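You operate a simulated robot arm through the tools that you are given. There is no shell and no other tool.

You run a simulated robot arm. Do the job below in one go: nothing can be reset, and whatever is moved stays where it is left.

JOB
Put things in order on the top of the blue edged bench. At the end: the grey rock (marked "GRANITE") from the top of the blue edged bench stands on top of the white frosted plate; the purple block stands where the grey rock stood; the vial with the purple ring stands where the purple block stood; the vial with the orange ring stands where the vial with the purple ring stood; whatever was shut is shut again. Leave all else as you found it, and nothing knocked over.
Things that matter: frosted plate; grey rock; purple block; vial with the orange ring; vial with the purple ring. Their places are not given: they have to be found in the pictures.

Only the result counts: the job must be done as asked and must still hold three seconds after the hand-in. Knocking over, shifting, dropping, spilling or breaking anything else fails it.

ROBOT AND FRAMES
A 6-joint arm with a two-finger parallel gripper, fixed in place. Base frame: the origin is at the foot of the arm, x ahead of it, y to its left, z up; the work surface is at about z = 0. Readings come in m, rad, newtons and seconds.
With the tool pointing down near the work surface it reaches from about 0.18 to 0.46 m from the base axis. Its first joint turns from -1.222 to 1.222 rad. Payload 1.9 kg.
Tool frame: the origin (TCP) lies between the finger pads and is the grasp point; the fingertips stand 0.023 m ahead of it; z points along the fingers, y is the line along which they close. The gripper opens to 0.094 m. The fingers are 0.038 m wide and 0.01 m thick; the gripper's body (0.054 by 0.096 m) begins 0.039 m behind the TCP.
Orientation is told as [roll, pitch, yaw] about the base's x, y, z axes, in that order, counted from this pose: with the fingers straight down and closing along the base's y, the tool's x points along the base's -x, its y along +y and its z along -z.

CONTROLS
- The arm moves only by the tool servo_tool. Its argument "moves" is a list of rows, each a list of 3 entries, a list of its own where there are three numbers: the turn, a rotation vector about the tool's x, y, z in units of 4 degrees (1.0 is 4 degrees), then the shift along the tool's x, y, z in units of 30 mm (1.0 is 30 mm), then the finger opening in m, from 0 to 0.094. In form: [[[wx, wy, wz], [tx, ty, tz], fingers], ...]. A call has 1 to 20 rows; each row shifts and turns the commanded pose from where the row before left it, along the tool's axes as they then stand. A call with a number of a shift or a turn outside -1 to 1 is refused whole. Each row takes 0.2 s and may step no farther than 0.05 m and 0.15 rad from the row before; otherwise, or with a gripper value out of range, the whole call is refused. A pose out of reach is approached as far as the arm can. The call stops where the force on the tool passes 40 N (or 10 N more than at its start, if that is more) or the arm is blocked; 0.2 s more then pass. Each finger travels about 0.108 m/s and halts on what it meets, pressing with about 40 N; the grip force reading is that of the motor and also rises with nothing between the fingers. The clock runs only during rows and for 0.2 s after the last one: add rows that do not move to give the fingers time. It gives the time, the measured TCP pose, the force on the tool (base axes), the opening and the grip force at its end, in the units of the frame above (readings bear some noise), with the torque about the TCP (base axes, N m) and any sound that the robot's microphone picked up.
- Cameras (640 x 400 px; columns grow to the right, rows downward): "scene" is fixed at [0.0482, 0.3143, 0.4269]; the picture's right is [-0.80, -0.60, 0.00], its down [-0.36, 0.48, -0.80] and it looks along [0.48, -0.64, -0.60] (base axes); focal length 214 px, centre (320, 200). "wrist" rides on the gripper at [0.086, 0.016, -0.074] in the tool frame; the picture's right is [-0.18, 0.98, 0.00], its down [-0.58, -0.11, -0.81] and it looks along [-0.79, -0.15, 0.59] (tool axes); focal length 243 px, centre (320, 200).
- grab_frame(camera): a new picture of that camera. No time passes.
- point_at(camera, pixels): there is no depth. For up to 12 entries [column, row, z] of the newest picture of that camera ("zoom" is the newest enlarged one), the place [x, y] in the base frame at which the ray of that pixel passes the height z, good to about 0.002 m, but the place of the scene camera against the robot may be out by one fixed shift of up to 0.012 m in any direction. No time passes.
- zoom(camera, box): a new picture of the part [left, top, right, bottom] of that camera's present view, enlarged. No time passes.
- job_done(): hands the job in; it is judged then, once.

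Unless the task says otherwise, let go and move clear before handing in.

The tools are called as a command line: name --argument value ..., lists and objects as JSON in quotes. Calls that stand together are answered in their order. servo_tool: Moves the arm, as the interface text tells. Its arguments: {"type":"object","properties":{"moves":{"type":"array","items":{"type":"array"}}},"required":["moves"]} The other tools are called the same way: grab_frame (camera) takes a picture; point_at (camera, pixels) gives the place at which the rays of pixels pass given heights; zoom (camera, box) takes an enlarged picture of a part of a camera's view; job_done () hands the job in.

At the start:

```text
time_s: 0.0
position: [0.3146, -0.0682, 0.267]
orientation: [-0.001, -0.001, -0.001]
wrist_force: [0.2, 0.0, -0.3]
ft_torque: [-0.01, 0.03, 0.02]
gripper_width: 0.0939
grasp_force: 0.0
```

scene: 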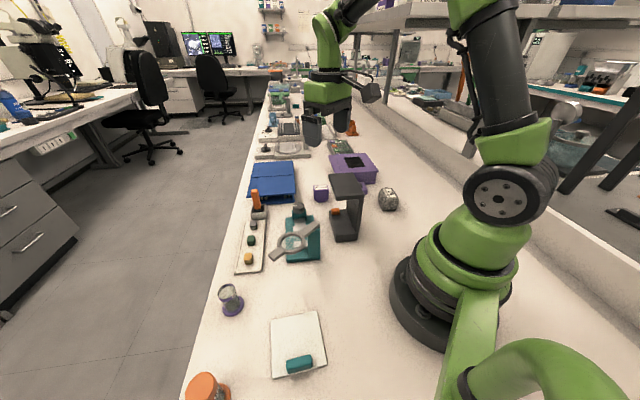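
wrist: 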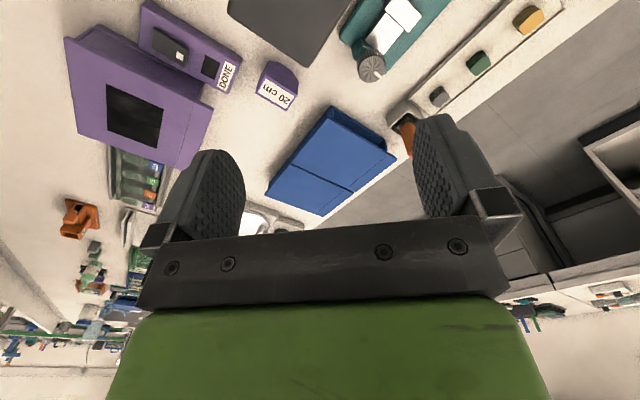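

The scene picture shows a grey rock near (388,198), a purple block near (320,192), a vial with a purple base near (230,300), an orange thing at (207,388), and a white plate near (298,345). I'll zoom in to identify each one.

zoom --camera "scene" --box '[180, 260, 340, 400]'

zoom --camera "scene" --box '[220, 140, 420, 280]'

zoom --camera "scene" --box '[240, 70, 400, 180]'

```text
2.86 times, centred on (260, 330) of scene
```

zoom: 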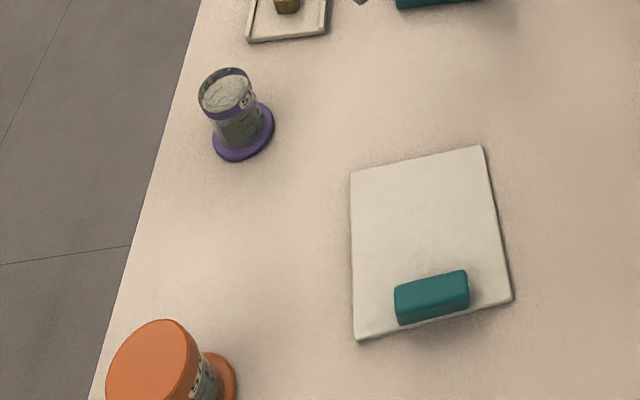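

```text
2.86 times, centred on (320, 210) of scene
```

zoom: 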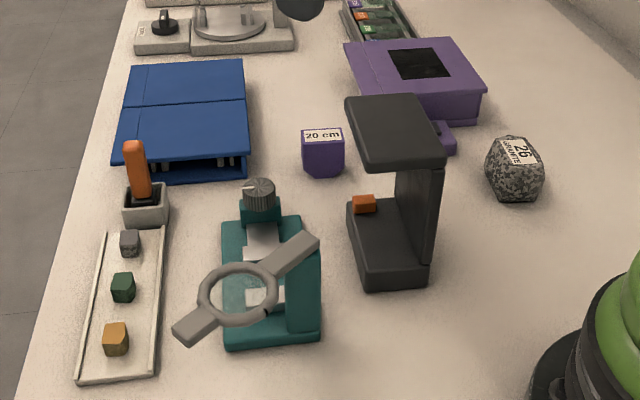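

```text
3.64 times, centred on (320, 125) of scene
```

zoom: 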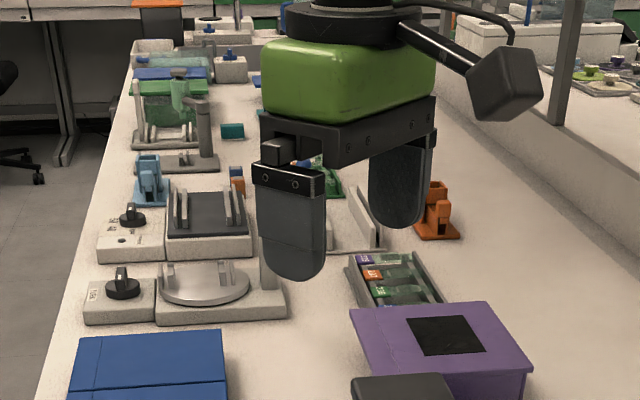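

I'll locate the candidates with point_at, starting from a fresh scene picture.

grab_frame --camera "scene"

point_at --camera "scene" --pixels '[[232, 310, 0.0], [388, 205, 0.0], [320, 199, 0.0], [222, 395, 0.0], [270, 319, 0.0], [317, 311, 0.0], [327, 365, 0.0], [274, 378, 0.0], [300, 365, 0.02], [272, 182, 0.03], [250, 245, 0.0], [355, 165, 0.05]]'

zoom --camera "wrist" --box '[40, 0, 300, 170]'

zoom --camera "wrist" --box '[240, 60, 440, 240]'

```text
taken
```

scene: 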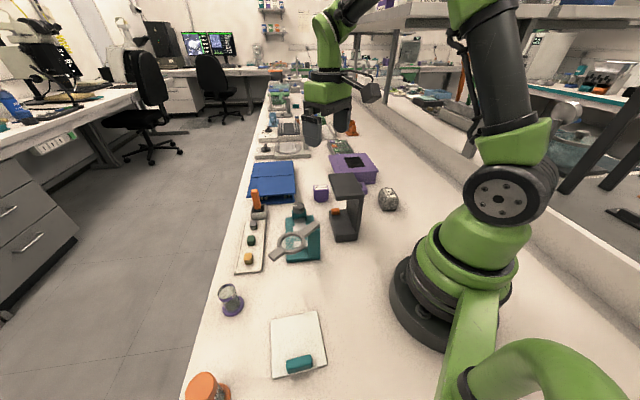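

```text
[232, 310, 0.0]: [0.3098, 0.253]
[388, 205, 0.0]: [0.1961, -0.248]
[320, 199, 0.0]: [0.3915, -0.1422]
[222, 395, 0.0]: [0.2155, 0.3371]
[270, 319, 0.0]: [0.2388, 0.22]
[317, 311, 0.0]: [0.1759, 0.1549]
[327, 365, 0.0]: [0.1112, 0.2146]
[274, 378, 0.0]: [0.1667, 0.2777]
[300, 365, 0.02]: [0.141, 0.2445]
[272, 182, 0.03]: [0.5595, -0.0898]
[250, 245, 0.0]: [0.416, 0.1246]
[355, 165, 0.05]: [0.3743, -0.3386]
```

```text
2.35 times, centred on (170, 85) of wrist
```

zoom: 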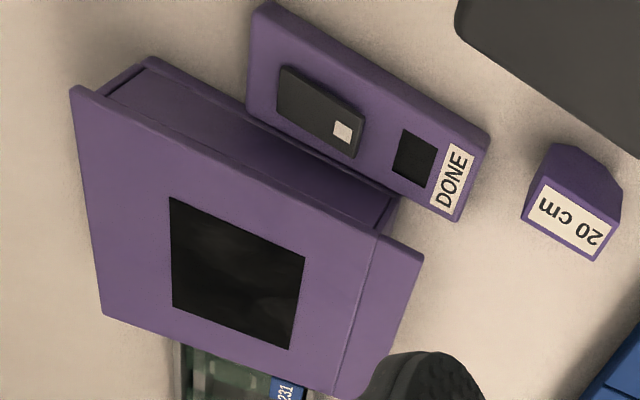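

```text
2.22 times, centred on (340, 150) of wrist
```

zoom: 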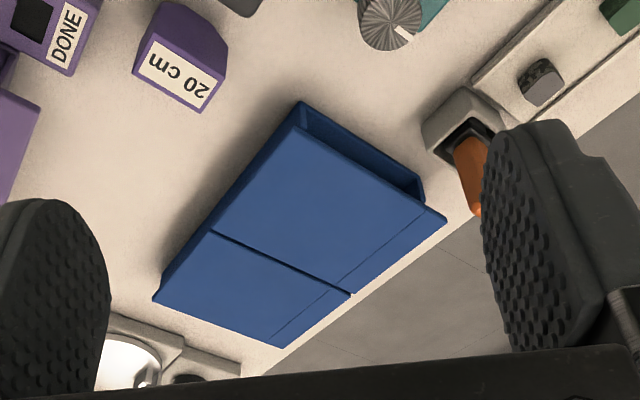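

The purple-ringed vial is near (0.31,0.25), the orange one near (0.21,0.34), and the plate near (0.17,0.22). I'll swing the wrist camera to the left at this height to see them close up.

servo_tool --moves '[[[0, 0, 0], [0, 0, -1], 0.094], [[0, 0, -1], [0.15, 0.72, 0], 0.094], [[0, 0, -1], [0.15, 0.72, 0], 0.094], [[0, 0, -1], [0.15, 0.72, 0], 0.094], [[0, 0, -1], [0.15, 0.72, 0], 0.094], [[0, 0, -1], [0.15, 0.72, 0], 0.094], [[0, 0, -1], [0.15, 0.7, 0], 0.094], [[0, 0, -1], [0.15, 0.7, 0], 0.094], [[0, 0, -1], [0.15, 0.68, 0], 0.094], [[0, 0, -1], [0.15, 0.66, 0], 0.094], [[0, 0, -1], [0.15, 0.65, 0], 0.094], [[0, 0, -1], [0.15, 0.65, 0], 0.094], [[0, 0, -1], [0.15, 0.62, 0], 0.094], [[0, 0, 0], [0, 0, 0], 0.094]]'

grab_frame --camera "wrist"

grab_frame --camera "scene"

```text
time_s: 3.0
position: [0.1792, 0.1372, 0.2967]
orientation: [-0.001, 0.0, 0.839]
wrist_force: [-0.2, 0.5, -0.2]
ft_torque: [0.01, 0.0, -0.03]
gripper_width: 0.0941
grasp_force: 0.0
```

```text
taken
```

wrist: 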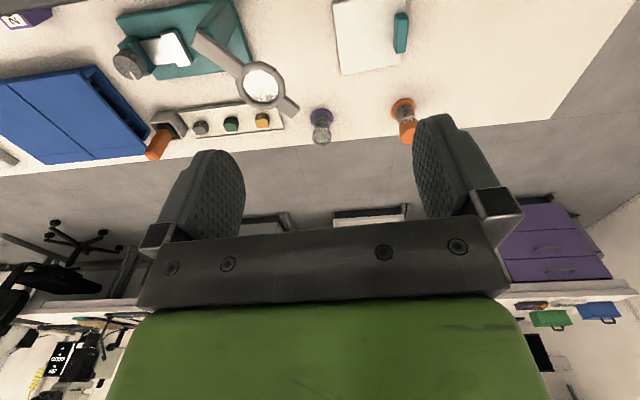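

```text
taken
```

scene: 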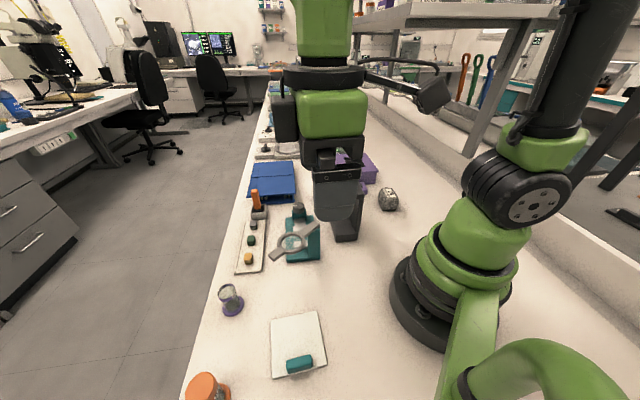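

From here the wrist view shows the plate (370,35), the purple vial (321,125) and the orange vial (405,118). I'll zoom on those for identity and get wrist-based positions.

zoom --camera "wrist" --box '[280, 0, 460, 150]'

zoom --camera "wrist" --box '[110, 0, 310, 150]'

point_at --camera "wrist" --pixels '[[321, 113, 0.0], [402, 103, 0.0], [333, 3, 0.0], [342, 75, 0.0], [400, 66, 0.0], [401, 33, 0.02], [262, 85, 0.1], [262, 120, 0.02], [129, 64, 0.08]]'

```text
2.67 times, centred on (370, 75) of wrist
```

zoom: 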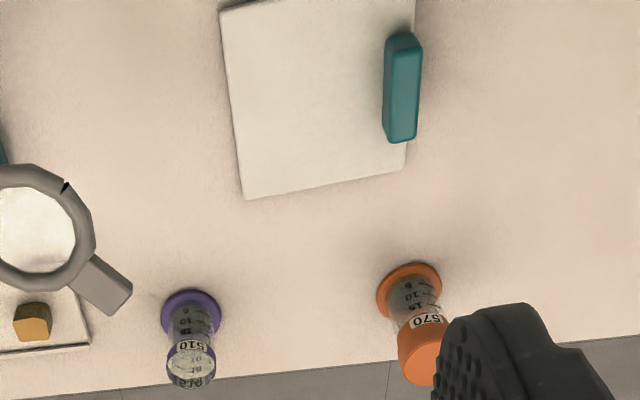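

```text
2.67 times, centred on (210, 75) of wrist
```

zoom: 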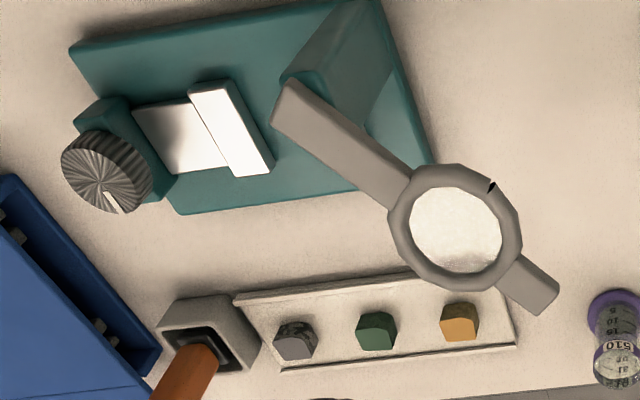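

```text
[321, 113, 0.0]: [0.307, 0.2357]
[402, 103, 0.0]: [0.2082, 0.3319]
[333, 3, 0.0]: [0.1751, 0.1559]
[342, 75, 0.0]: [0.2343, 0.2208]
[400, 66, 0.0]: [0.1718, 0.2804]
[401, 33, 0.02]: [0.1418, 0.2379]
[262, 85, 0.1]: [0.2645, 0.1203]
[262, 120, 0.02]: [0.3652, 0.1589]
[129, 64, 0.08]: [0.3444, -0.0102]
```

All five named things are visible. The purple vial (321,113) is open and holds contents, so it must stay upright. Next I swing to the right side at this safe height to see the rock, the block and their surroundings.

servo_tool --moves '[[[0, 0, 1], [0, -0.525, 0], 0.094], [[0, 0, 1], [0, -0.525, 0], 0.094], [[0, 0, 1], [0, -0.525, 0], 0.094], [[0, 0, 1], [0, -0.525, 0], 0.094], [[0, 0, 1], [0, -0.525, 0], 0.094], [[0, 0, 1], [0, -0.525, 0], 0.094], [[0, 0, 1], [0, -0.525, 0], 0.094], [[0, 0, 1], [0, -0.525, 0], 0.094], [[0, 0, 1], [0, -0.525, 0], 0.094], [[0, 0, 1], [0, -0.525, 0], 0.094], [[0, 0, 1], [0, -0.525, 0], 0.094], [[0, 0, 1], [0, -0.525, 0], 0.094], [[0, 0, 1], [0, -0.525, 0], 0.094], [[0, 0, 1], [0, -0.525, 0], 0.094], [[0, 0, 1], [0, -0.525, 0], 0.094], [[0, 0, 1], [0, -0.525, 0], 0.094], [[0, 0, 1], [0, -0.525, 0], 0.094], [[0, 0, 1], [0, -0.525, 0], 0.094], [[0, 0, 0], [0, 0, 0], 0.094]]'

grab_frame --camera "wrist"

grab_frame --camera "scene"

```text
time_s: 7.0
position: [0.243, -0.1221, 0.2965]
orientation: [-0.001, -0.002, -0.42]
wrist_force: [0.4, -0.2, 0.1]
ft_torque: [0.02, 0.0, -0.01]
gripper_width: 0.0939
grasp_force: 0.1
```

```text
taken
```

wrist: 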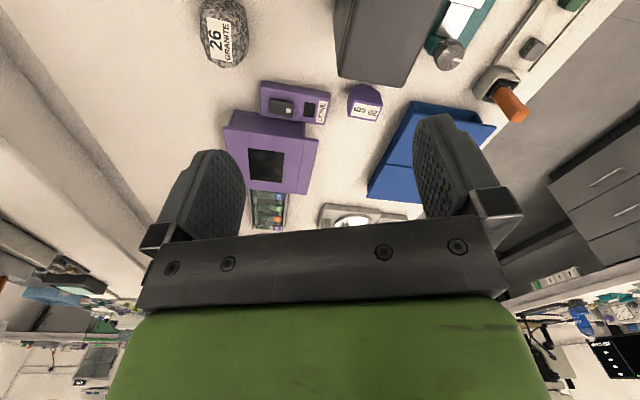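

```text
taken
```

scene: 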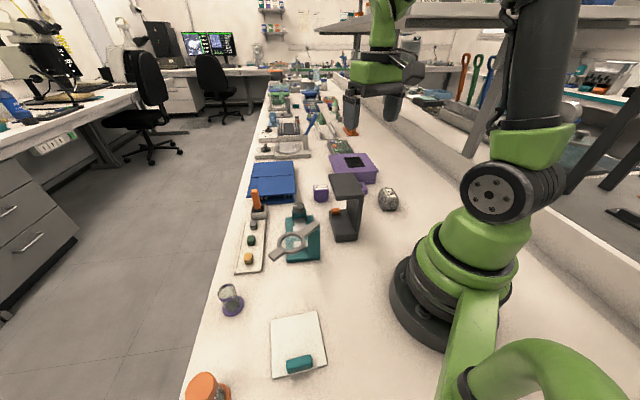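

The wrist picture now shows the rock (224,33), the purple block (364,101), and the black stand (390,40) close by. I'll zoom in and measure them.

zoom --camera "wrist" --box '[180, 0, 440, 160]'

zoom --camera "wrist" --box '[190, 0, 260, 80]'

zoom --camera "wrist" --box '[330, 70, 400, 130]'

point_at --camera "wrist" --pixels '[[240, 5, 0.0], [228, 62, 0.0], [365, 85, 0.0], [348, 115, 0.0], [380, 118, 0.0], [262, 85, 0.0], [262, 110, 0.0], [328, 97, 0.0], [326, 122, 0.0], [340, 75, 0.12], [410, 85, 0.12], [235, 110, 0.06]]'

```text
2.46 times, centred on (310, 80) of wrist
```

zoom: 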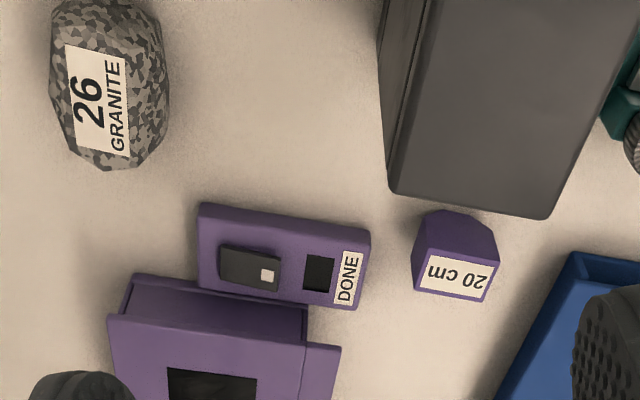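

```text
5.00 times, centred on (225, 40) of wrist
```

zoom: 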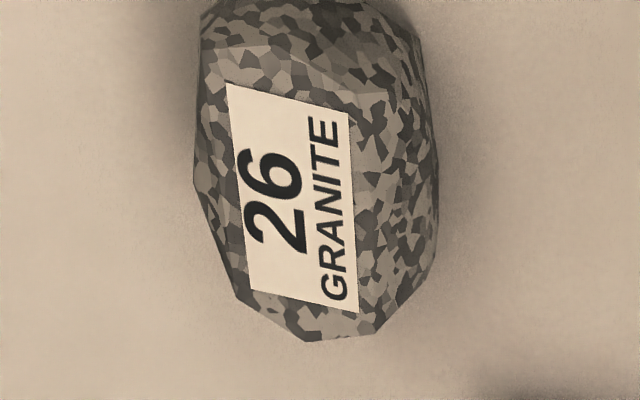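

```text
6.67 times, centred on (365, 100) of wrist
```

zoom: 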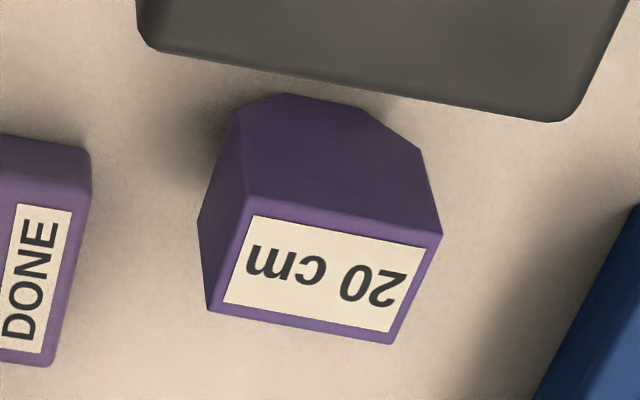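

```text
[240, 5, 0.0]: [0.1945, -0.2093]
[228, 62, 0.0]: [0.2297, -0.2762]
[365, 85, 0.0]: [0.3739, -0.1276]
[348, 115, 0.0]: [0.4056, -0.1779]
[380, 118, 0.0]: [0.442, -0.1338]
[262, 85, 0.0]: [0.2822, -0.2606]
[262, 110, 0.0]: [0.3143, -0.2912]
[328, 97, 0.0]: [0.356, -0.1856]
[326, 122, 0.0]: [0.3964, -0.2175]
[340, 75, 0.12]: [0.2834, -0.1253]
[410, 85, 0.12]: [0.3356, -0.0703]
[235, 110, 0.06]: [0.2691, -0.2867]
```

The block has its "20 cm" label on top, and the black stand's head overhangs between the arm and the block at about z 0.155. I'll back up and turn right for a better view of the rock from nearer above.

servo_tool --moves '[[[0, 0, 1], [0.33, -0.6, 0], 0.094], [[0, 0, 1], [0.33, -0.6, 0], 0.094], [[0, 0, 1], [0.33, -0.56, 0], 0.094], [[0, 0, 1], [0.33, -0.54, 0], 0.094], [[0, 0, 1], [0.33, -0.52, 0], 0.094], [[0, 0, 1], [0.33, -0.5, 0], 0.094], [[0, 0, 1], [0.2, -0.48, 0], 0.094], [[0, 0, 0], [0, 0, 0], 0.094]]'

grab_frame --camera "wrist"

zoom --camera "wrist" --box '[220, 20, 420, 150]'

```text
time_s: 8.8
position: [0.1243, -0.1771, 0.296]
orientation: [0.0, -0.001, -0.908]
wrist_force: [0.0, 1.6, 0.6]
ft_torque: [-0.01, 0.0, 0.02]
gripper_width: 0.094
grasp_force: 0.0
```

```text
taken
```

wrist: 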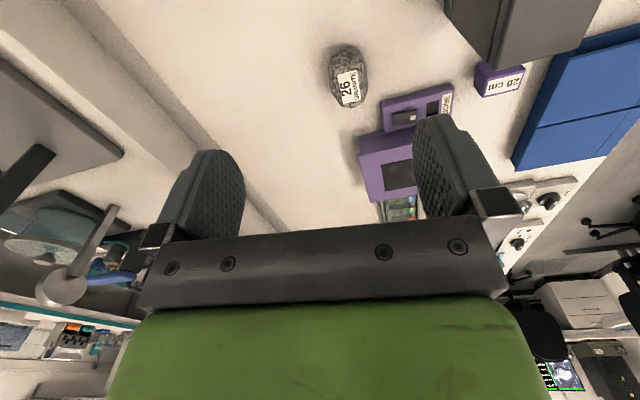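

```text
3.08 times, centred on (320, 85) of wrist
```

zoom: 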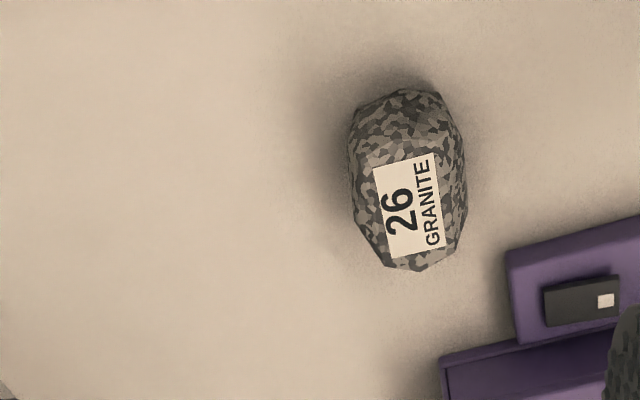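

The rock is in full view at about (348,77) with its label on top. I'll get rays of its outline at a few heights.

point_at --camera "zoom" --pixels '[[408, 205, 0.0], [408, 205, 0.05], [410, 88, 0.0], [410, 88, 0.02], [425, 272, 0.0], [425, 272, 0.03], [348, 180, 0.02], [468, 180, 0.02], [375, 255, 0.03], [510, 250, 0.02], [515, 340, 0.0], [440, 360, 0.06]]'

zoom --camera "scene" --box '[300, 150, 420, 250]'

```text
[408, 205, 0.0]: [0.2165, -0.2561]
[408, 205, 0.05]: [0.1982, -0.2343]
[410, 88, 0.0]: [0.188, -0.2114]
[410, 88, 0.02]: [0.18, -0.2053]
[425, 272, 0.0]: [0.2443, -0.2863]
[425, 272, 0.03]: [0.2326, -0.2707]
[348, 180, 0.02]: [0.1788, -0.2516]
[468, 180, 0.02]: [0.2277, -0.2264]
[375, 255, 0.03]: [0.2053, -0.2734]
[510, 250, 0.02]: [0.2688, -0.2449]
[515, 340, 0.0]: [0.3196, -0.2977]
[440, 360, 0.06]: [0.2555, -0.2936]
```

```text
4.00 times, centred on (360, 200) of scene
```

zoom: 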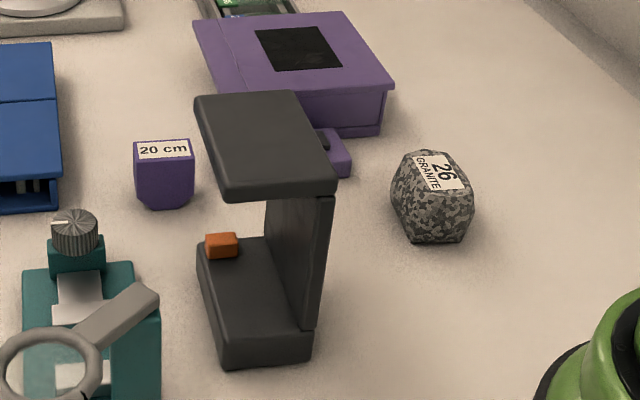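

The rock is about 0.055 wide across (roughly the 27° direction), with its long axis pointing away from the base and its centre near (0.204,-0.239). I'll move to a pre-grasp above it with yaw about -60° and look again from close up.

servo_tool --moves '[[[0, 0, 1], [0, 0, 0], 0.094], [[0, 0, 1], [0, 0, 0], 0.094], [[0, 0, 0], [-0.52, 0.213, 0.8], 0.094], [[0, 0, 0], [-0.52, 0.213, 0.8], 0.094], [[0, 0, 0], [-0.52, 0.213, 0.8], 0.094], [[0, 0, 0], [-0.52, 0.213, 0.8], 0.094], [[0, 0, 0], [-0.52, 0.213, 0.8], 0.094], [[0, 0, 0], [-0.52, 0.213, 0.8], 0.094], [[0, 0, 0], [0, 0, 0], 0.094]]'

grab_frame --camera "wrist"

zoom --camera "scene" --box '[300, 50, 500, 250]'

```text
time_s: 10.8
position: [0.2037, -0.2385, 0.1523]
orientation: [0.001, -0.001, -1.047]
wrist_force: [0.6, 0.5, 0.3]
ft_torque: [0.02, -0.02, 0.01]
gripper_width: 0.094
grasp_force: 0.1
```

```text
taken
```

wrist: 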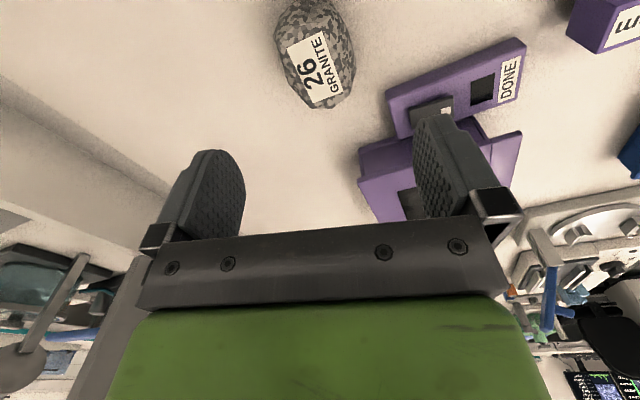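

```text
2.00 times, centred on (400, 150) of scene
```

zoom: 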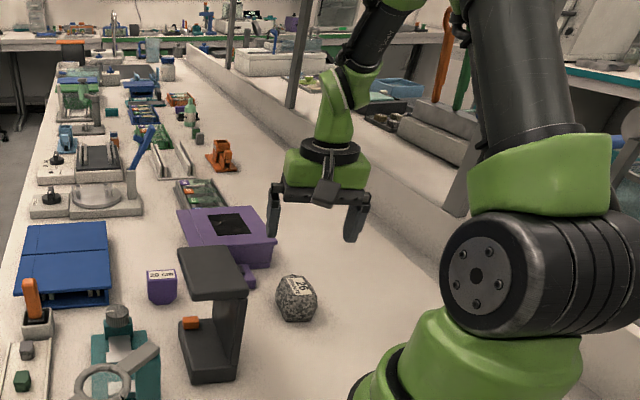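

The rock sits between the fingers in the wrist view, at (316,55). I'll zoom and triangulate its label against the earlier view to get its height and centre.

zoom --camera "wrist" --box '[250, 0, 380, 120]'

point_at --camera "wrist" --pixels '[[315, 70, 0.0], [315, 70, 0.04], [315, 70, 0.05], [315, 70, 0.06], [277, 50, 0.02], [277, 50, 0.03], [355, 65, 0.02], [355, 65, 0.03], [320, 108, 0.03], [320, 108, 0.01], [390, 95, 0.02], [408, 140, 0.02]]'

```text
3.33 times, centred on (315, 60) of wrist
```

zoom: 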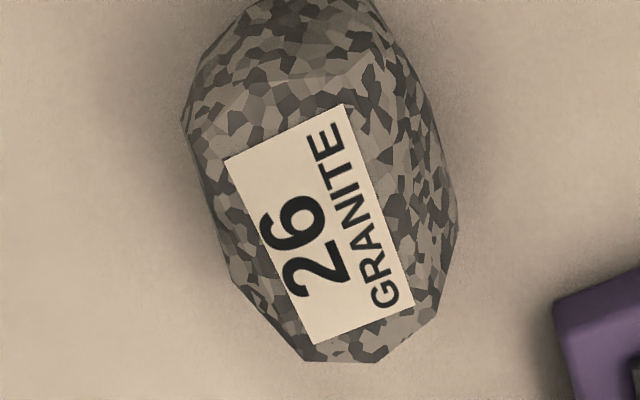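

```text
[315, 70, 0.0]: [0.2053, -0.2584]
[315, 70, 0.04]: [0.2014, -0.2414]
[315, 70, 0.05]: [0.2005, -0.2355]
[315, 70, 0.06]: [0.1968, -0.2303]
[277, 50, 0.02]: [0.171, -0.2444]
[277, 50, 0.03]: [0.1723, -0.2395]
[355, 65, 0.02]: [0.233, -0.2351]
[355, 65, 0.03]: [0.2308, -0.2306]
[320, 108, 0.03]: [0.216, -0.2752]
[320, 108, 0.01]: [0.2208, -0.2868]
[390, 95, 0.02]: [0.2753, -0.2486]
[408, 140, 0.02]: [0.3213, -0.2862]
```

The rock top is near z≈0.052 and its centre about (0.202,-0.238), matching the present TCP. I'll descend straight down to z≈0.028 with the fingers open.

servo_tool --moves '[[[0, 0, 0], [0, 0, 1], 0.094], [[0, 0, 0], [0, 0, 1], 0.094], [[0, 0, 0], [0, 0, 1], 0.094], [[0, 0, 0], [0.0, -0.03, 0.6], 0.094], [[0, 0, 0], [0, 0, 0.52], 0.094], [[0, 0, 0], [0, 0, 0], 0.094]]'

grab_frame --camera "wrist"

zoom --camera "scene" --box '[300, 100, 460, 240]'

```text
time_s: 12.2
position: [0.2039, -0.2371, 0.0297]
orientation: [-0.001, 0.001, -1.048]
wrist_force: [-0.5, -0.1, 0.0]
ft_torque: [-0.01, 0.01, -0.02]
gripper_width: 0.0937
grasp_force: 0.0
```

```text
taken
```

wrist: 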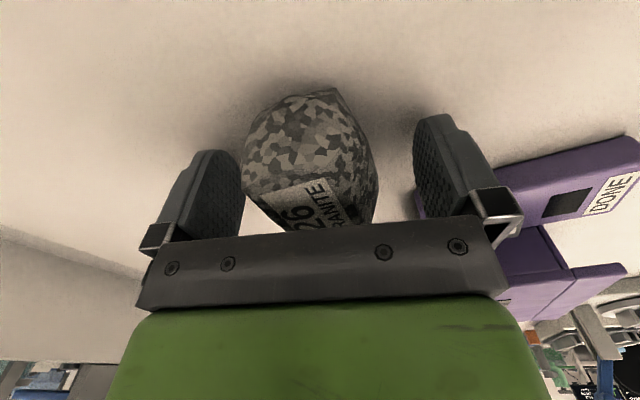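

```text
2.86 times, centred on (380, 170) of scene
```

zoom: 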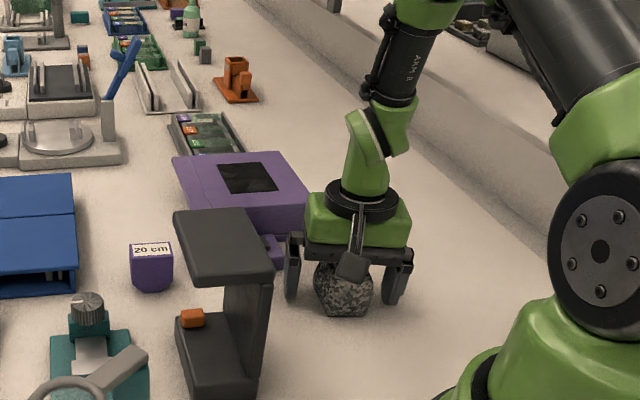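

The rock is between the pads with no contact force yet. I'll close the fingers on it.

servo_tool --moves '[[[0, 0, 0], [0, 0, 0], 0.07], [[0, 0, 0], [0, 0, 0], 0.06], [[0, 0, 0], [0, 0, 0], 0.05], [[0, 0, 0], [0, 0, 0], 0.04], [[0, 0, 0], [0, 0, 0], 0.035], [[0, 0, 0], [0, 0, 0], 0.035]]'

grab_frame --camera "wrist"

```text
time_s: 13.6
position: [0.2041, -0.2377, 0.0287]
orientation: [0.0, 0.0, -1.049]
wrist_force: [-2.6, 0.5, 3.3]
ft_torque: [-0.07, -0.11, -0.03]
gripper_width: 0.0538
grasp_force: 40.1
```

```text
taken
```

wrist: 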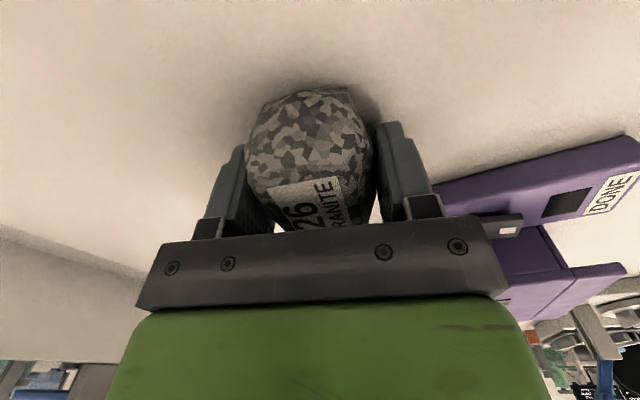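

The fingers stopped at 0.0538 with 40 N, so the rock is held. I'll lift a little and check.

servo_tool --moves '[[[0, 0, 0], [0, 0, -0.5], 0.035], [[0, 0, 0], [0, 0, -0.5], 0.035], [[0, 0, 0], [0, 0, 0], 0.035]]'

grab_frame --camera "wrist"

zoom --camera "scene" --box '[320, 120, 440, 230]'

```text
time_s: 14.4
position: [0.2038, -0.2378, 0.0595]
orientation: [0.0, 0.001, -1.048]
wrist_force: [-0.4, 0.0, -3.9]
ft_torque: [-0.01, 0.0, -0.01]
gripper_width: 0.0538
grasp_force: 39.7
```

```text
taken
```

wrist: 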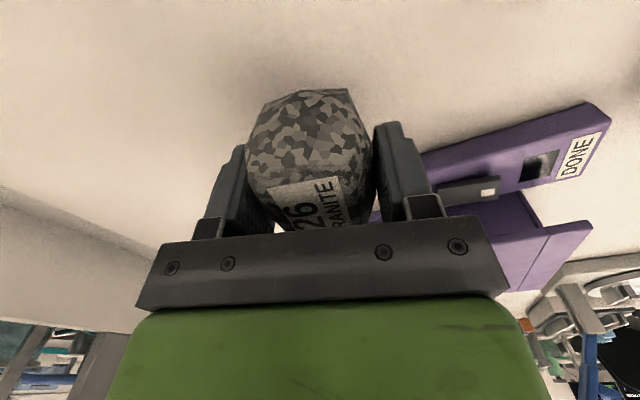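

```text
3.64 times, centred on (380, 175) of scene
```

zoom: 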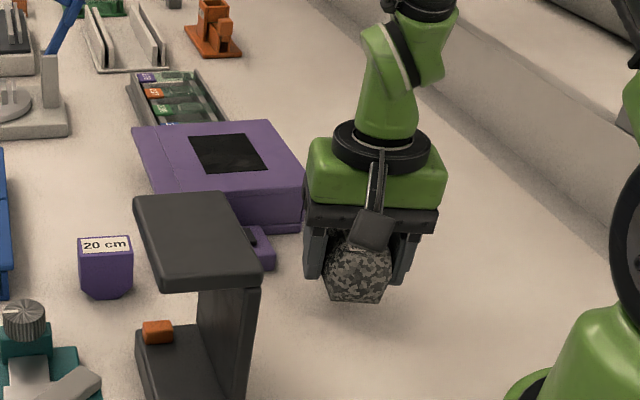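

The rock hangs securely (about 4 N, 0.0538 wide). I'll lift it to about z 0.27 and start swinging left toward the plate.

servo_tool --moves '[[[0, 0, 0], [0, 0, -1], 0.035], [[0, 0, 0], [0, 0, -1], 0.035], [[0, 0, 0], [0, 0, -1], 0.035], [[0, 0, 0], [0, 0, -1], 0.035], [[0, 0, 0], [0, 0, -1], 0.035], [[0, 0, 0], [0, 0, -1], 0.035], [[0, 0, 0], [0, 0, -1], 0.035], [[0, 0, -1], [0.15, 0.73, 0], 0.035], [[0, 0, -1], [0.15, 0.72, 0], 0.035], [[0, 0, -1], [0.15, 0.71, 0], 0.035], [[0, 0, -1], [0.15, 0.7, 0], 0.035], [[0, 0, -1], [0.15, 0.69, 0], 0.035], [[0, 0, -1], [0.15, 0.68, 0], 0.035], [[0, 0, -1], [0.15, 0.67, 0], 0.035], [[0, 0, -1], [0.15, 0.66, 0], 0.035], [[0, 0, -1], [0.15, 0.65, 0], 0.035], [[0, 0, -1], [0.15, 0.63, 0], 0.035], [[0, 0, -1], [0.15, 0.62, 0], 0.035], [[0, 0, -1], [0.15, 0.61, 0], 0.035], [[0, 0, 0], [0, 0, 0], 0.035]]'

```text
time_s: 18.6
position: [0.3113, -0.0216, 0.2689]
orientation: [0.001, -0.001, -0.209]
wrist_force: [-0.1, -0.6, -4.0]
ft_torque: [-0.02, -0.01, 0.0]
gripper_width: 0.0536
grasp_force: 39.6
```

Holding fine, now at (0.311,-0.022,0.269). I continue to a viewing spot above and behind the plate.

servo_tool --moves '[[[0, 0, -1], [0.445, 0.313, 0], 0.035], [[0, 0, -1], [0.422, 0.343, 0], 0.035], [[0, 0, -1], [0.397, 0.371, 0], 0.035], [[0, 0, -1], [0.37, 0.398, 0], 0.035], [[0, 0, -1], [0.341, 0.423, 0], 0.035], [[0, 0, -1], [0.311, 0.446, 0], 0.035], [[0, 0, -1], [0.279, 0.466, 0], 0.035], [[0, 0, -1], [0.246, 0.484, 0], 0.035], [[0, 0, -1], [0.211, 0.5, 0], 0.035], [[0, 0, -1], [0.176, 0.514, 0], 0.035], [[0, 0, -1], [0.139, 0.525, 0], 0.035], [[0, 0, -1], [0.102, 0.533, 0], 0.035], [[0, 0, -1], [0.065, 0.539, 0], 0.035], [[0, 0, -1], [0.027, 0.542, 0], 0.035], [[0, 0, 0], [0, 0, 0], 0.035]]'

grab_frame --camera "wrist"

grab_frame --camera "scene"

```text
time_s: 21.8
position: [0.1545, 0.1442, 0.2681]
orientation: [0.0, 0.0, 0.768]
wrist_force: [-0.7, 0.4, -4.2]
ft_torque: [0.02, -0.02, -0.02]
gripper_width: 0.0534
grasp_force: 39.5
```

```text
taken
```

wrist: 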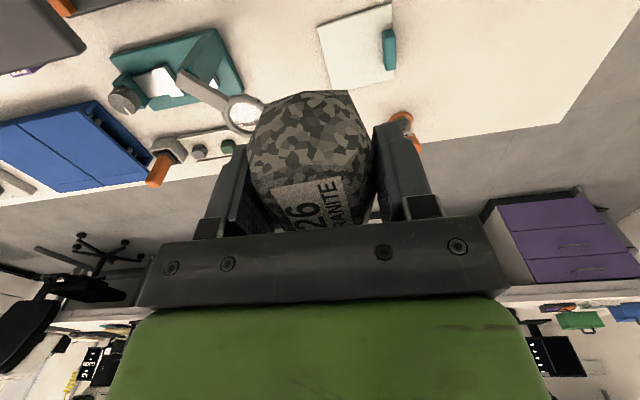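

```text
taken
```

scene: 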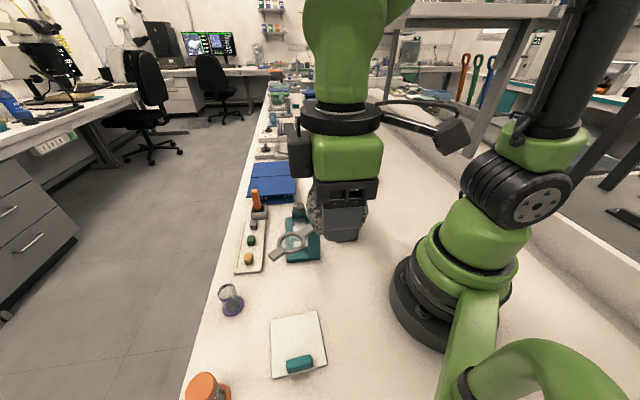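

The whole plate is now visible at (358,48) in the wrist view. I'll zoom and measure its corners and the teal bar.

zoom --camera "wrist" --box '[300, 0, 430, 100]'

point_at --camera "zoom" --pixels '[[84, 120, 0.005], [410, 18, 0.005], [445, 310, 0.005], [160, 380, 0.005]]'

```text
4.00 times, centred on (365, 50) of wrist
```

zoom: 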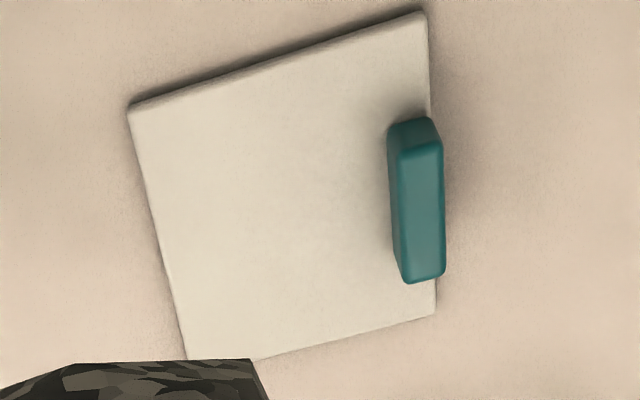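

```text
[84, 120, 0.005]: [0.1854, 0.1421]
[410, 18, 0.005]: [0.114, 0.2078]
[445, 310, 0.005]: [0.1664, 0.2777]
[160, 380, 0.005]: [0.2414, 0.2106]
```

point_at --camera "zoom" --pixels '[[130, 108, 0.005], [425, 14, 0.005], [435, 313, 0.005], [187, 362, 0.005], [388, 135, 0.005], [395, 270, 0.005], [402, 155, 0.02], [440, 152, 0.02], [445, 272, 0.02], [408, 280, 0.02], [440, 150, 0.015], [445, 272, 0.015]]'

zoom --camera "scene" --box '[255, 300, 345, 390]'

```text
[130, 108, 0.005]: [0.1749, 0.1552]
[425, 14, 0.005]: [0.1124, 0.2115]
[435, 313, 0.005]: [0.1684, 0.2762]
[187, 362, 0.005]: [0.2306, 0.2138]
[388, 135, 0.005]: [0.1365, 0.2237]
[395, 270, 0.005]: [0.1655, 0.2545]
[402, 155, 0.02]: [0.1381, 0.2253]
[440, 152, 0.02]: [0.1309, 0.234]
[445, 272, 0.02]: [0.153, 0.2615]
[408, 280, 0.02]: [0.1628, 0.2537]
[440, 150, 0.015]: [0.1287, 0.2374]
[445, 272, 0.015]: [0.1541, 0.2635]
```

```text
4.44 times, centred on (300, 345) of scene
```

zoom: 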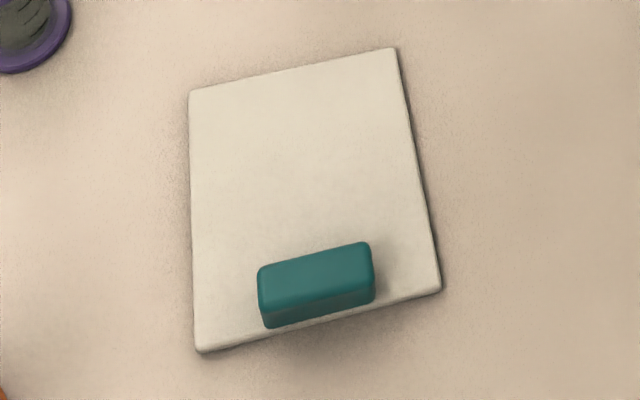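

The plate centre is about (0.172,0.214), with the teal bar taking up its outer edge. I'll turn the gripper to yaw about -41.5°, so the fingers open parallel to the bar, before lowering.

servo_tool --moves '[[[0, 0, 1], [0, 0, 0], 0.035], [[0, 0, 1], [0, 0, 0], 0.035], [[0, 0, 1], [0, 0, 0], 0.035], [[0, 0, 1], [0, 0, 0], 0.035], [[0, 0, 1], [0, 0, 0], 0.035], [[0, 0, 1], [0, 0, 0], 0.035], [[0, 0, 1], [0, 0, 0], 0.035], [[0, 0, 1], [0, 0, 0], 0.035], [[0, 0, 1], [0, 0, 0], 0.035], [[0, 0, 1], [0, 0, 0], 0.035], [[0, 0, 1], [0, 0, 0], 0.035], [[0, 0, 1], [0, 0, 0], 0.035], [[0, 0, 1], [0, 0, 0], 0.035], [[0, 0, 1], [0, 0, 0], 0.035], [[0, 0, 1], [0, 0, 0], 0.035], [[0, 0, 1], [0, 0, 0], 0.035], [[0, 0, 1], [0, 0, 0], 0.035], [[0, 0, 1], [0, 0, 0], 0.035], [[0, 0, 1], [0, 0, 0], 0.035], [[0, 0, 0], [0, 0, 0], 0.035]]'

```text
time_s: 26.0
position: [0.1549, 0.1452, 0.2684]
orientation: [0.0, -0.002, -0.559]
wrist_force: [-0.7, 0.6, -2.5]
ft_torque: [0.0, -0.03, 0.0]
gripper_width: 0.0533
grasp_force: 40.2
```

servo_tool --moves '[[[0, 0, 1], [0, 0, 0], 0.035], [[0, 0, 1], [0, 0, 0], 0.035], [[0, 0, 0.38], [0, 0, 0], 0.035], [[0, 0, 0], [0.3, 0.7, 0], 0.035], [[0, 0, 0], [0.3, 0.7, 0], 0.035], [[0, 0, 0], [0.3, 0.69, 0], 0.035], [[0, 0, 0], [0, 0, 0.9], 0.035], [[0, 0, 0], [0, 0, 0.9], 0.035], [[0, 0, 0], [0, 0, 0.9], 0.035], [[0, 0, 0], [0, 0, 0.9], 0.035], [[0, 0, 0], [0, 0, 0.9], 0.035], [[0, 0, 0], [0, 0, 0], 0.035]]'

grab_frame --camera "wrist"

grab_frame --camera "scene"

```text
time_s: 28.6
position: [0.1766, 0.2093, 0.1327]
orientation: [0.0, -0.001, -0.725]
wrist_force: [0.6, 0.9, -3.7]
ft_torque: [0.01, 0.04, -0.01]
gripper_width: 0.0533
grasp_force: 39.4
```

```text
taken
```

wrist: 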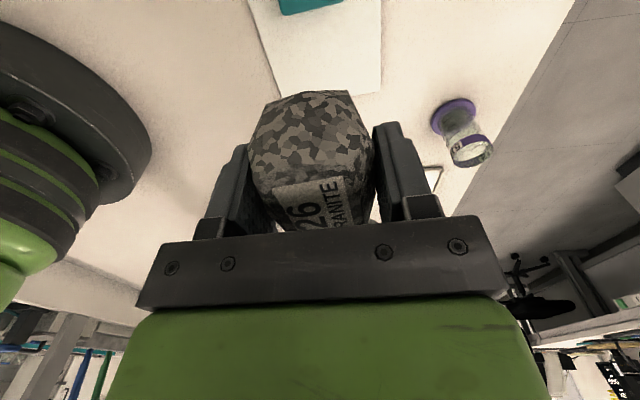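

```text
taken
```

scene: 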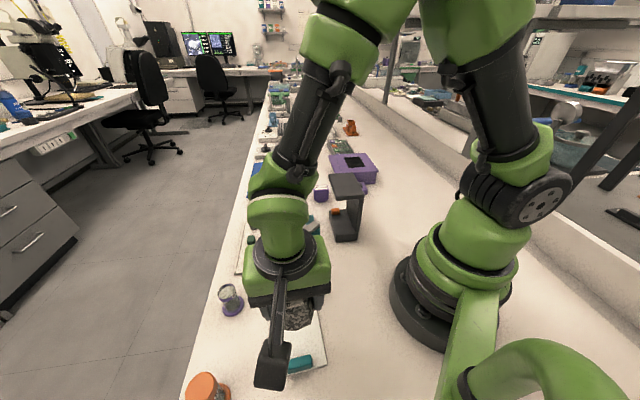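

The rock is over the plate clear of the bar (bar at (300,5) in the wrist view). I lower it to about 1 cm above the plate.

servo_tool --moves '[[[0, 0, 0], [0, 0, 0.9], 0.035], [[0, 0, 0], [0, 0, 0.9], 0.035], [[0, 0, 0], [0, 0, 0.7], 0.035], [[0, 0, 0], [0, 0, 0.4], 0.035], [[0, 0, 0], [0, 0, 0], 0.035]]'

grab_frame --camera "wrist"

zoom --camera "scene" --box '[230, 260, 360, 400]'

```text
time_s: 29.8
position: [0.1764, 0.2089, 0.0459]
orientation: [0.0, 0.001, -0.727]
wrist_force: [-0.7, -0.6, -2.7]
ft_torque: [-0.03, -0.03, -0.01]
gripper_width: 0.0533
grasp_force: 40.0
```

```text
taken
```

wrist: 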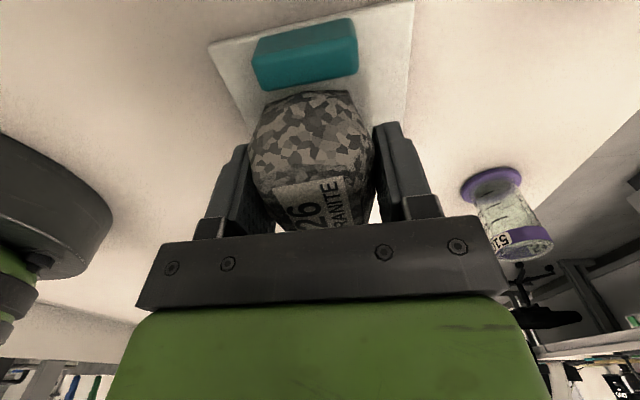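

```text
2.86 times, centred on (295, 330) of scene
```

zoom: 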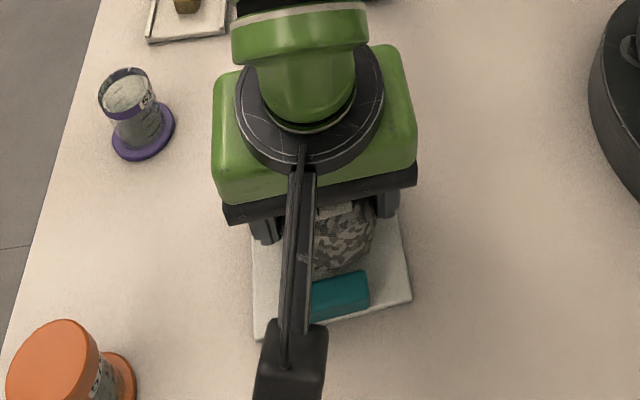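

Before the last centimetre I check the clearance between the rock's edge (row ~92) and the bar's inner edge (row ~80–88).

point_at --camera "wrist" --pixels '[[350, 92, 0.046], [265, 104, 0.046], [310, 92, 0.046], [310, 92, 0.03], [262, 88, 0.02], [355, 74, 0.02], [262, 88, 0.005], [355, 74, 0.005], [209, 44, 0.004], [413, 2, 0.004], [305, 60, 0.02], [350, 92, 0.055]]'

zoom --camera "wrist" --box '[200, 0, 440, 150]'

```text
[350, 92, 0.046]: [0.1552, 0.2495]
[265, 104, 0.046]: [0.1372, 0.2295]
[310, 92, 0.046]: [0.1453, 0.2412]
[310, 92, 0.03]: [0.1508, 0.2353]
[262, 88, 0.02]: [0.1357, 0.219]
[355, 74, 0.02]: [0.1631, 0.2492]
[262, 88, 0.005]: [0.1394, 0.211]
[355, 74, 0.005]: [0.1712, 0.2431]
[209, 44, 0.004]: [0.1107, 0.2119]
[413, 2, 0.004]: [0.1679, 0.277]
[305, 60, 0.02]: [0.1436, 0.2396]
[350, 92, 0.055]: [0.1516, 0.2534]
```

```text
2.67 times, centred on (320, 75) of wrist
```

zoom: 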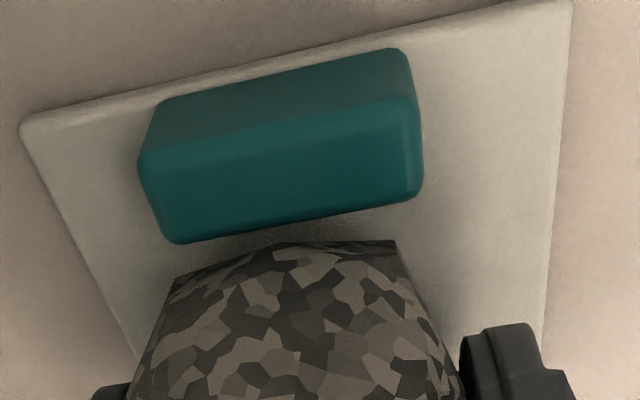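

The rock's near bulge would come within about 1 mm of the bar, so I shift 7 mm away from it (tool -x). Then I lower in small steps, watching the force.

servo_tool --moves '[[[0, 0, 0], [-0.12, 0, 0], 0.035], [[0, 0, 0], [-0.12, 0, 0], 0.035], [[0, 0, 0], [0, 0, 0.1], 0.035], [[0, 0, 0], [0, 0, 0.1], 0.035], [[0, 0, 0], [0, 0, 0.05], 0.035], [[0, 0, 0], [0, 0, 0], 0.035]]'

grab_frame --camera "wrist"

```text
time_s: 31.2
position: [0.1814, 0.2031, 0.0386]
orientation: [0.0, 0.001, -0.728]
wrist_force: [1.0, 1.0, -4.5]
ft_torque: [0.01, 0.0, -0.01]
gripper_width: 0.0531
grasp_force: 40.1
```

```text
taken
```

wrist: 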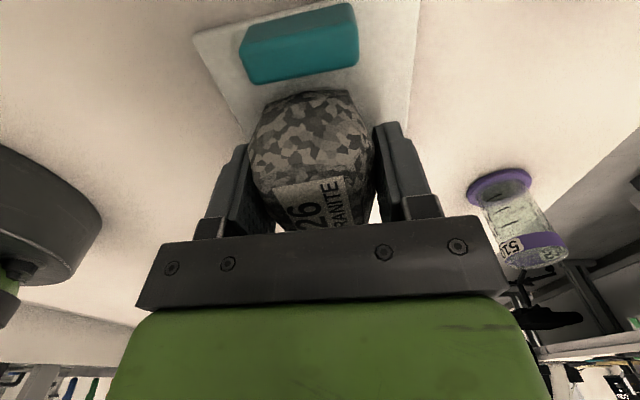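

Clear of the bar now. I lower in 1.5 mm steps, looking for the weight to come off.

servo_tool --moves '[[[0, 0, 0], [0, 0, 0.05], 0.035], [[0, 0, 0], [0, 0, 0], 0.035]]'

servo_tool --moves '[[[0, 0, 0], [0, 0, 0.05], 0.035], [[0, 0, 0], [0, 0, 0], 0.035]]'

servo_tool --moves '[[[0, 0, 0], [0, 0, 0.03], 0.035], [[0, 0, 0], [0, 0, 0], 0.035]]'

```text
time_s: 31.8
position: [0.1822, 0.2043, 0.0365]
orientation: [0.0, 0.0, -0.725]
wrist_force: [0.0, 0.2, -4.0]
ft_torque: [-0.04, -0.04, -0.02]
gripper_width: 0.0531
grasp_force: 39.8
```

```text
time_s: 32.4
position: [0.1828, 0.2043, 0.0361]
orientation: [-0.002, -0.001, -0.727]
wrist_force: [0.0, 0.6, -1.8]
ft_torque: [0.03, -0.02, 0.01]
gripper_width: 0.0531
grasp_force: 40.3
```

```text
time_s: 33.0
position: [0.1825, 0.2052, 0.0363]
orientation: [0.0, 0.0, -0.727]
wrist_force: [-4.5, -6.1, 27.8]
ft_torque: [0.32, -0.13, 0.05]
gripper_width: 0.0532
grasp_force: 40.0
```

Contact made at z≈0.036 (force up to 28 N). I relax upward slightly and open the fingers gently.

servo_tool --moves '[[[0, 0, 0], [0, 0, -0.03], 0.035], [[0, 0, 0], [0, 0, 0], 0.035]]'

servo_tool --moves '[[[0, 0, 0], [0, 0, 0], 0.055], [[0, 0, 0], [0, 0, 0], 0.065], [[0, 0, 0], [0, 0, 0], 0.075], [[0, 0, 0], [0, 0, 0], 0.075]]'

grab_frame --camera "wrist"

```text
time_s: 33.6
position: [0.1814, 0.2057, 0.0352]
orientation: [0.002, 0.001, -0.726]
wrist_force: [1.2, 1.7, 1.0]
ft_torque: [0.12, -0.06, -0.01]
gripper_width: 0.0533
grasp_force: 40.3
```

```text
time_s: 34.6
position: [0.1814, 0.2046, 0.0367]
orientation: [-0.002, 0.0, -0.726]
wrist_force: [0.5, -0.2, -0.4]
ft_torque: [0.0, -0.02, 0.01]
gripper_width: 0.0751
grasp_force: 0.1
```

```text
taken
```

wrist: 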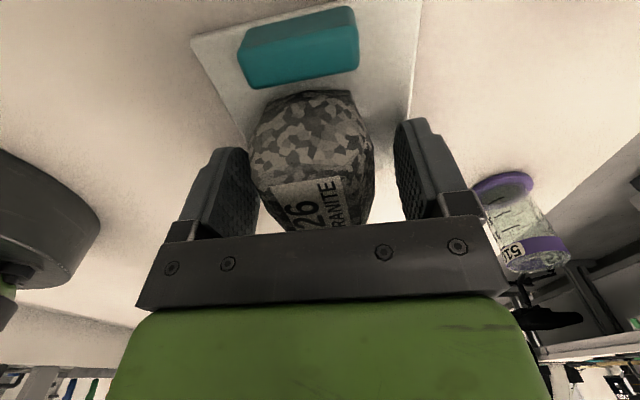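

The rock stands free on the plate. I lift straight up and check from above and with the scene camera.

servo_tool --moves '[[[0, 0, 0], [0, 0, -0.5], 0.075], [[0, 0, 0], [0, 0, -1], 0.075], [[0, 0, 0], [0, 0, -1], 0.075], [[0, 0, 0], [0, 0, -1], 0.075], [[0, 0, 0], [0, 0, -1], 0.075], [[0, 0, 0], [0, 0, -1], 0.075], [[0, 0, 0], [0, 0, -1], 0.075], [[0, 0, 0], [0, 0, -1], 0.094], [[0, 0, 0], [0, 0, 0], 0.094]]'

grab_frame --camera "wrist"

zoom --camera "scene" --box '[180, 260, 360, 400]'

```text
time_s: 36.6
position: [0.182, 0.2052, 0.2613]
orientation: [0.002, 0.0, -0.725]
wrist_force: [-1.3, 0.0, 0.1]
ft_torque: [-0.04, -0.01, -0.03]
gripper_width: 0.0941
grasp_force: 0.1
```

```text
taken
```

wrist: 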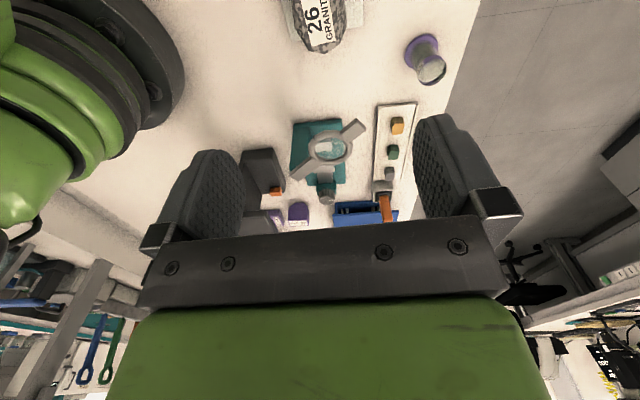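

```text
2.86 times, centred on (270, 330) of scene
```

zoom: 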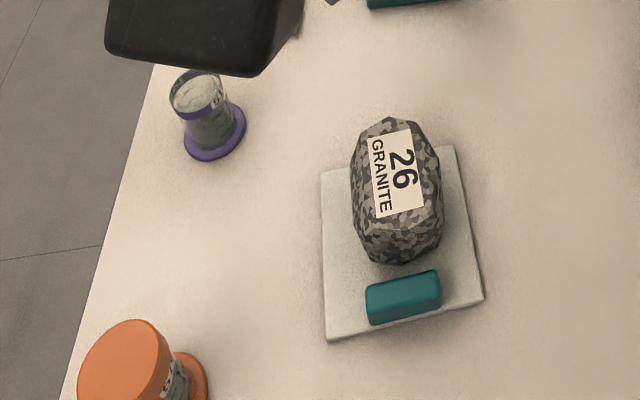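

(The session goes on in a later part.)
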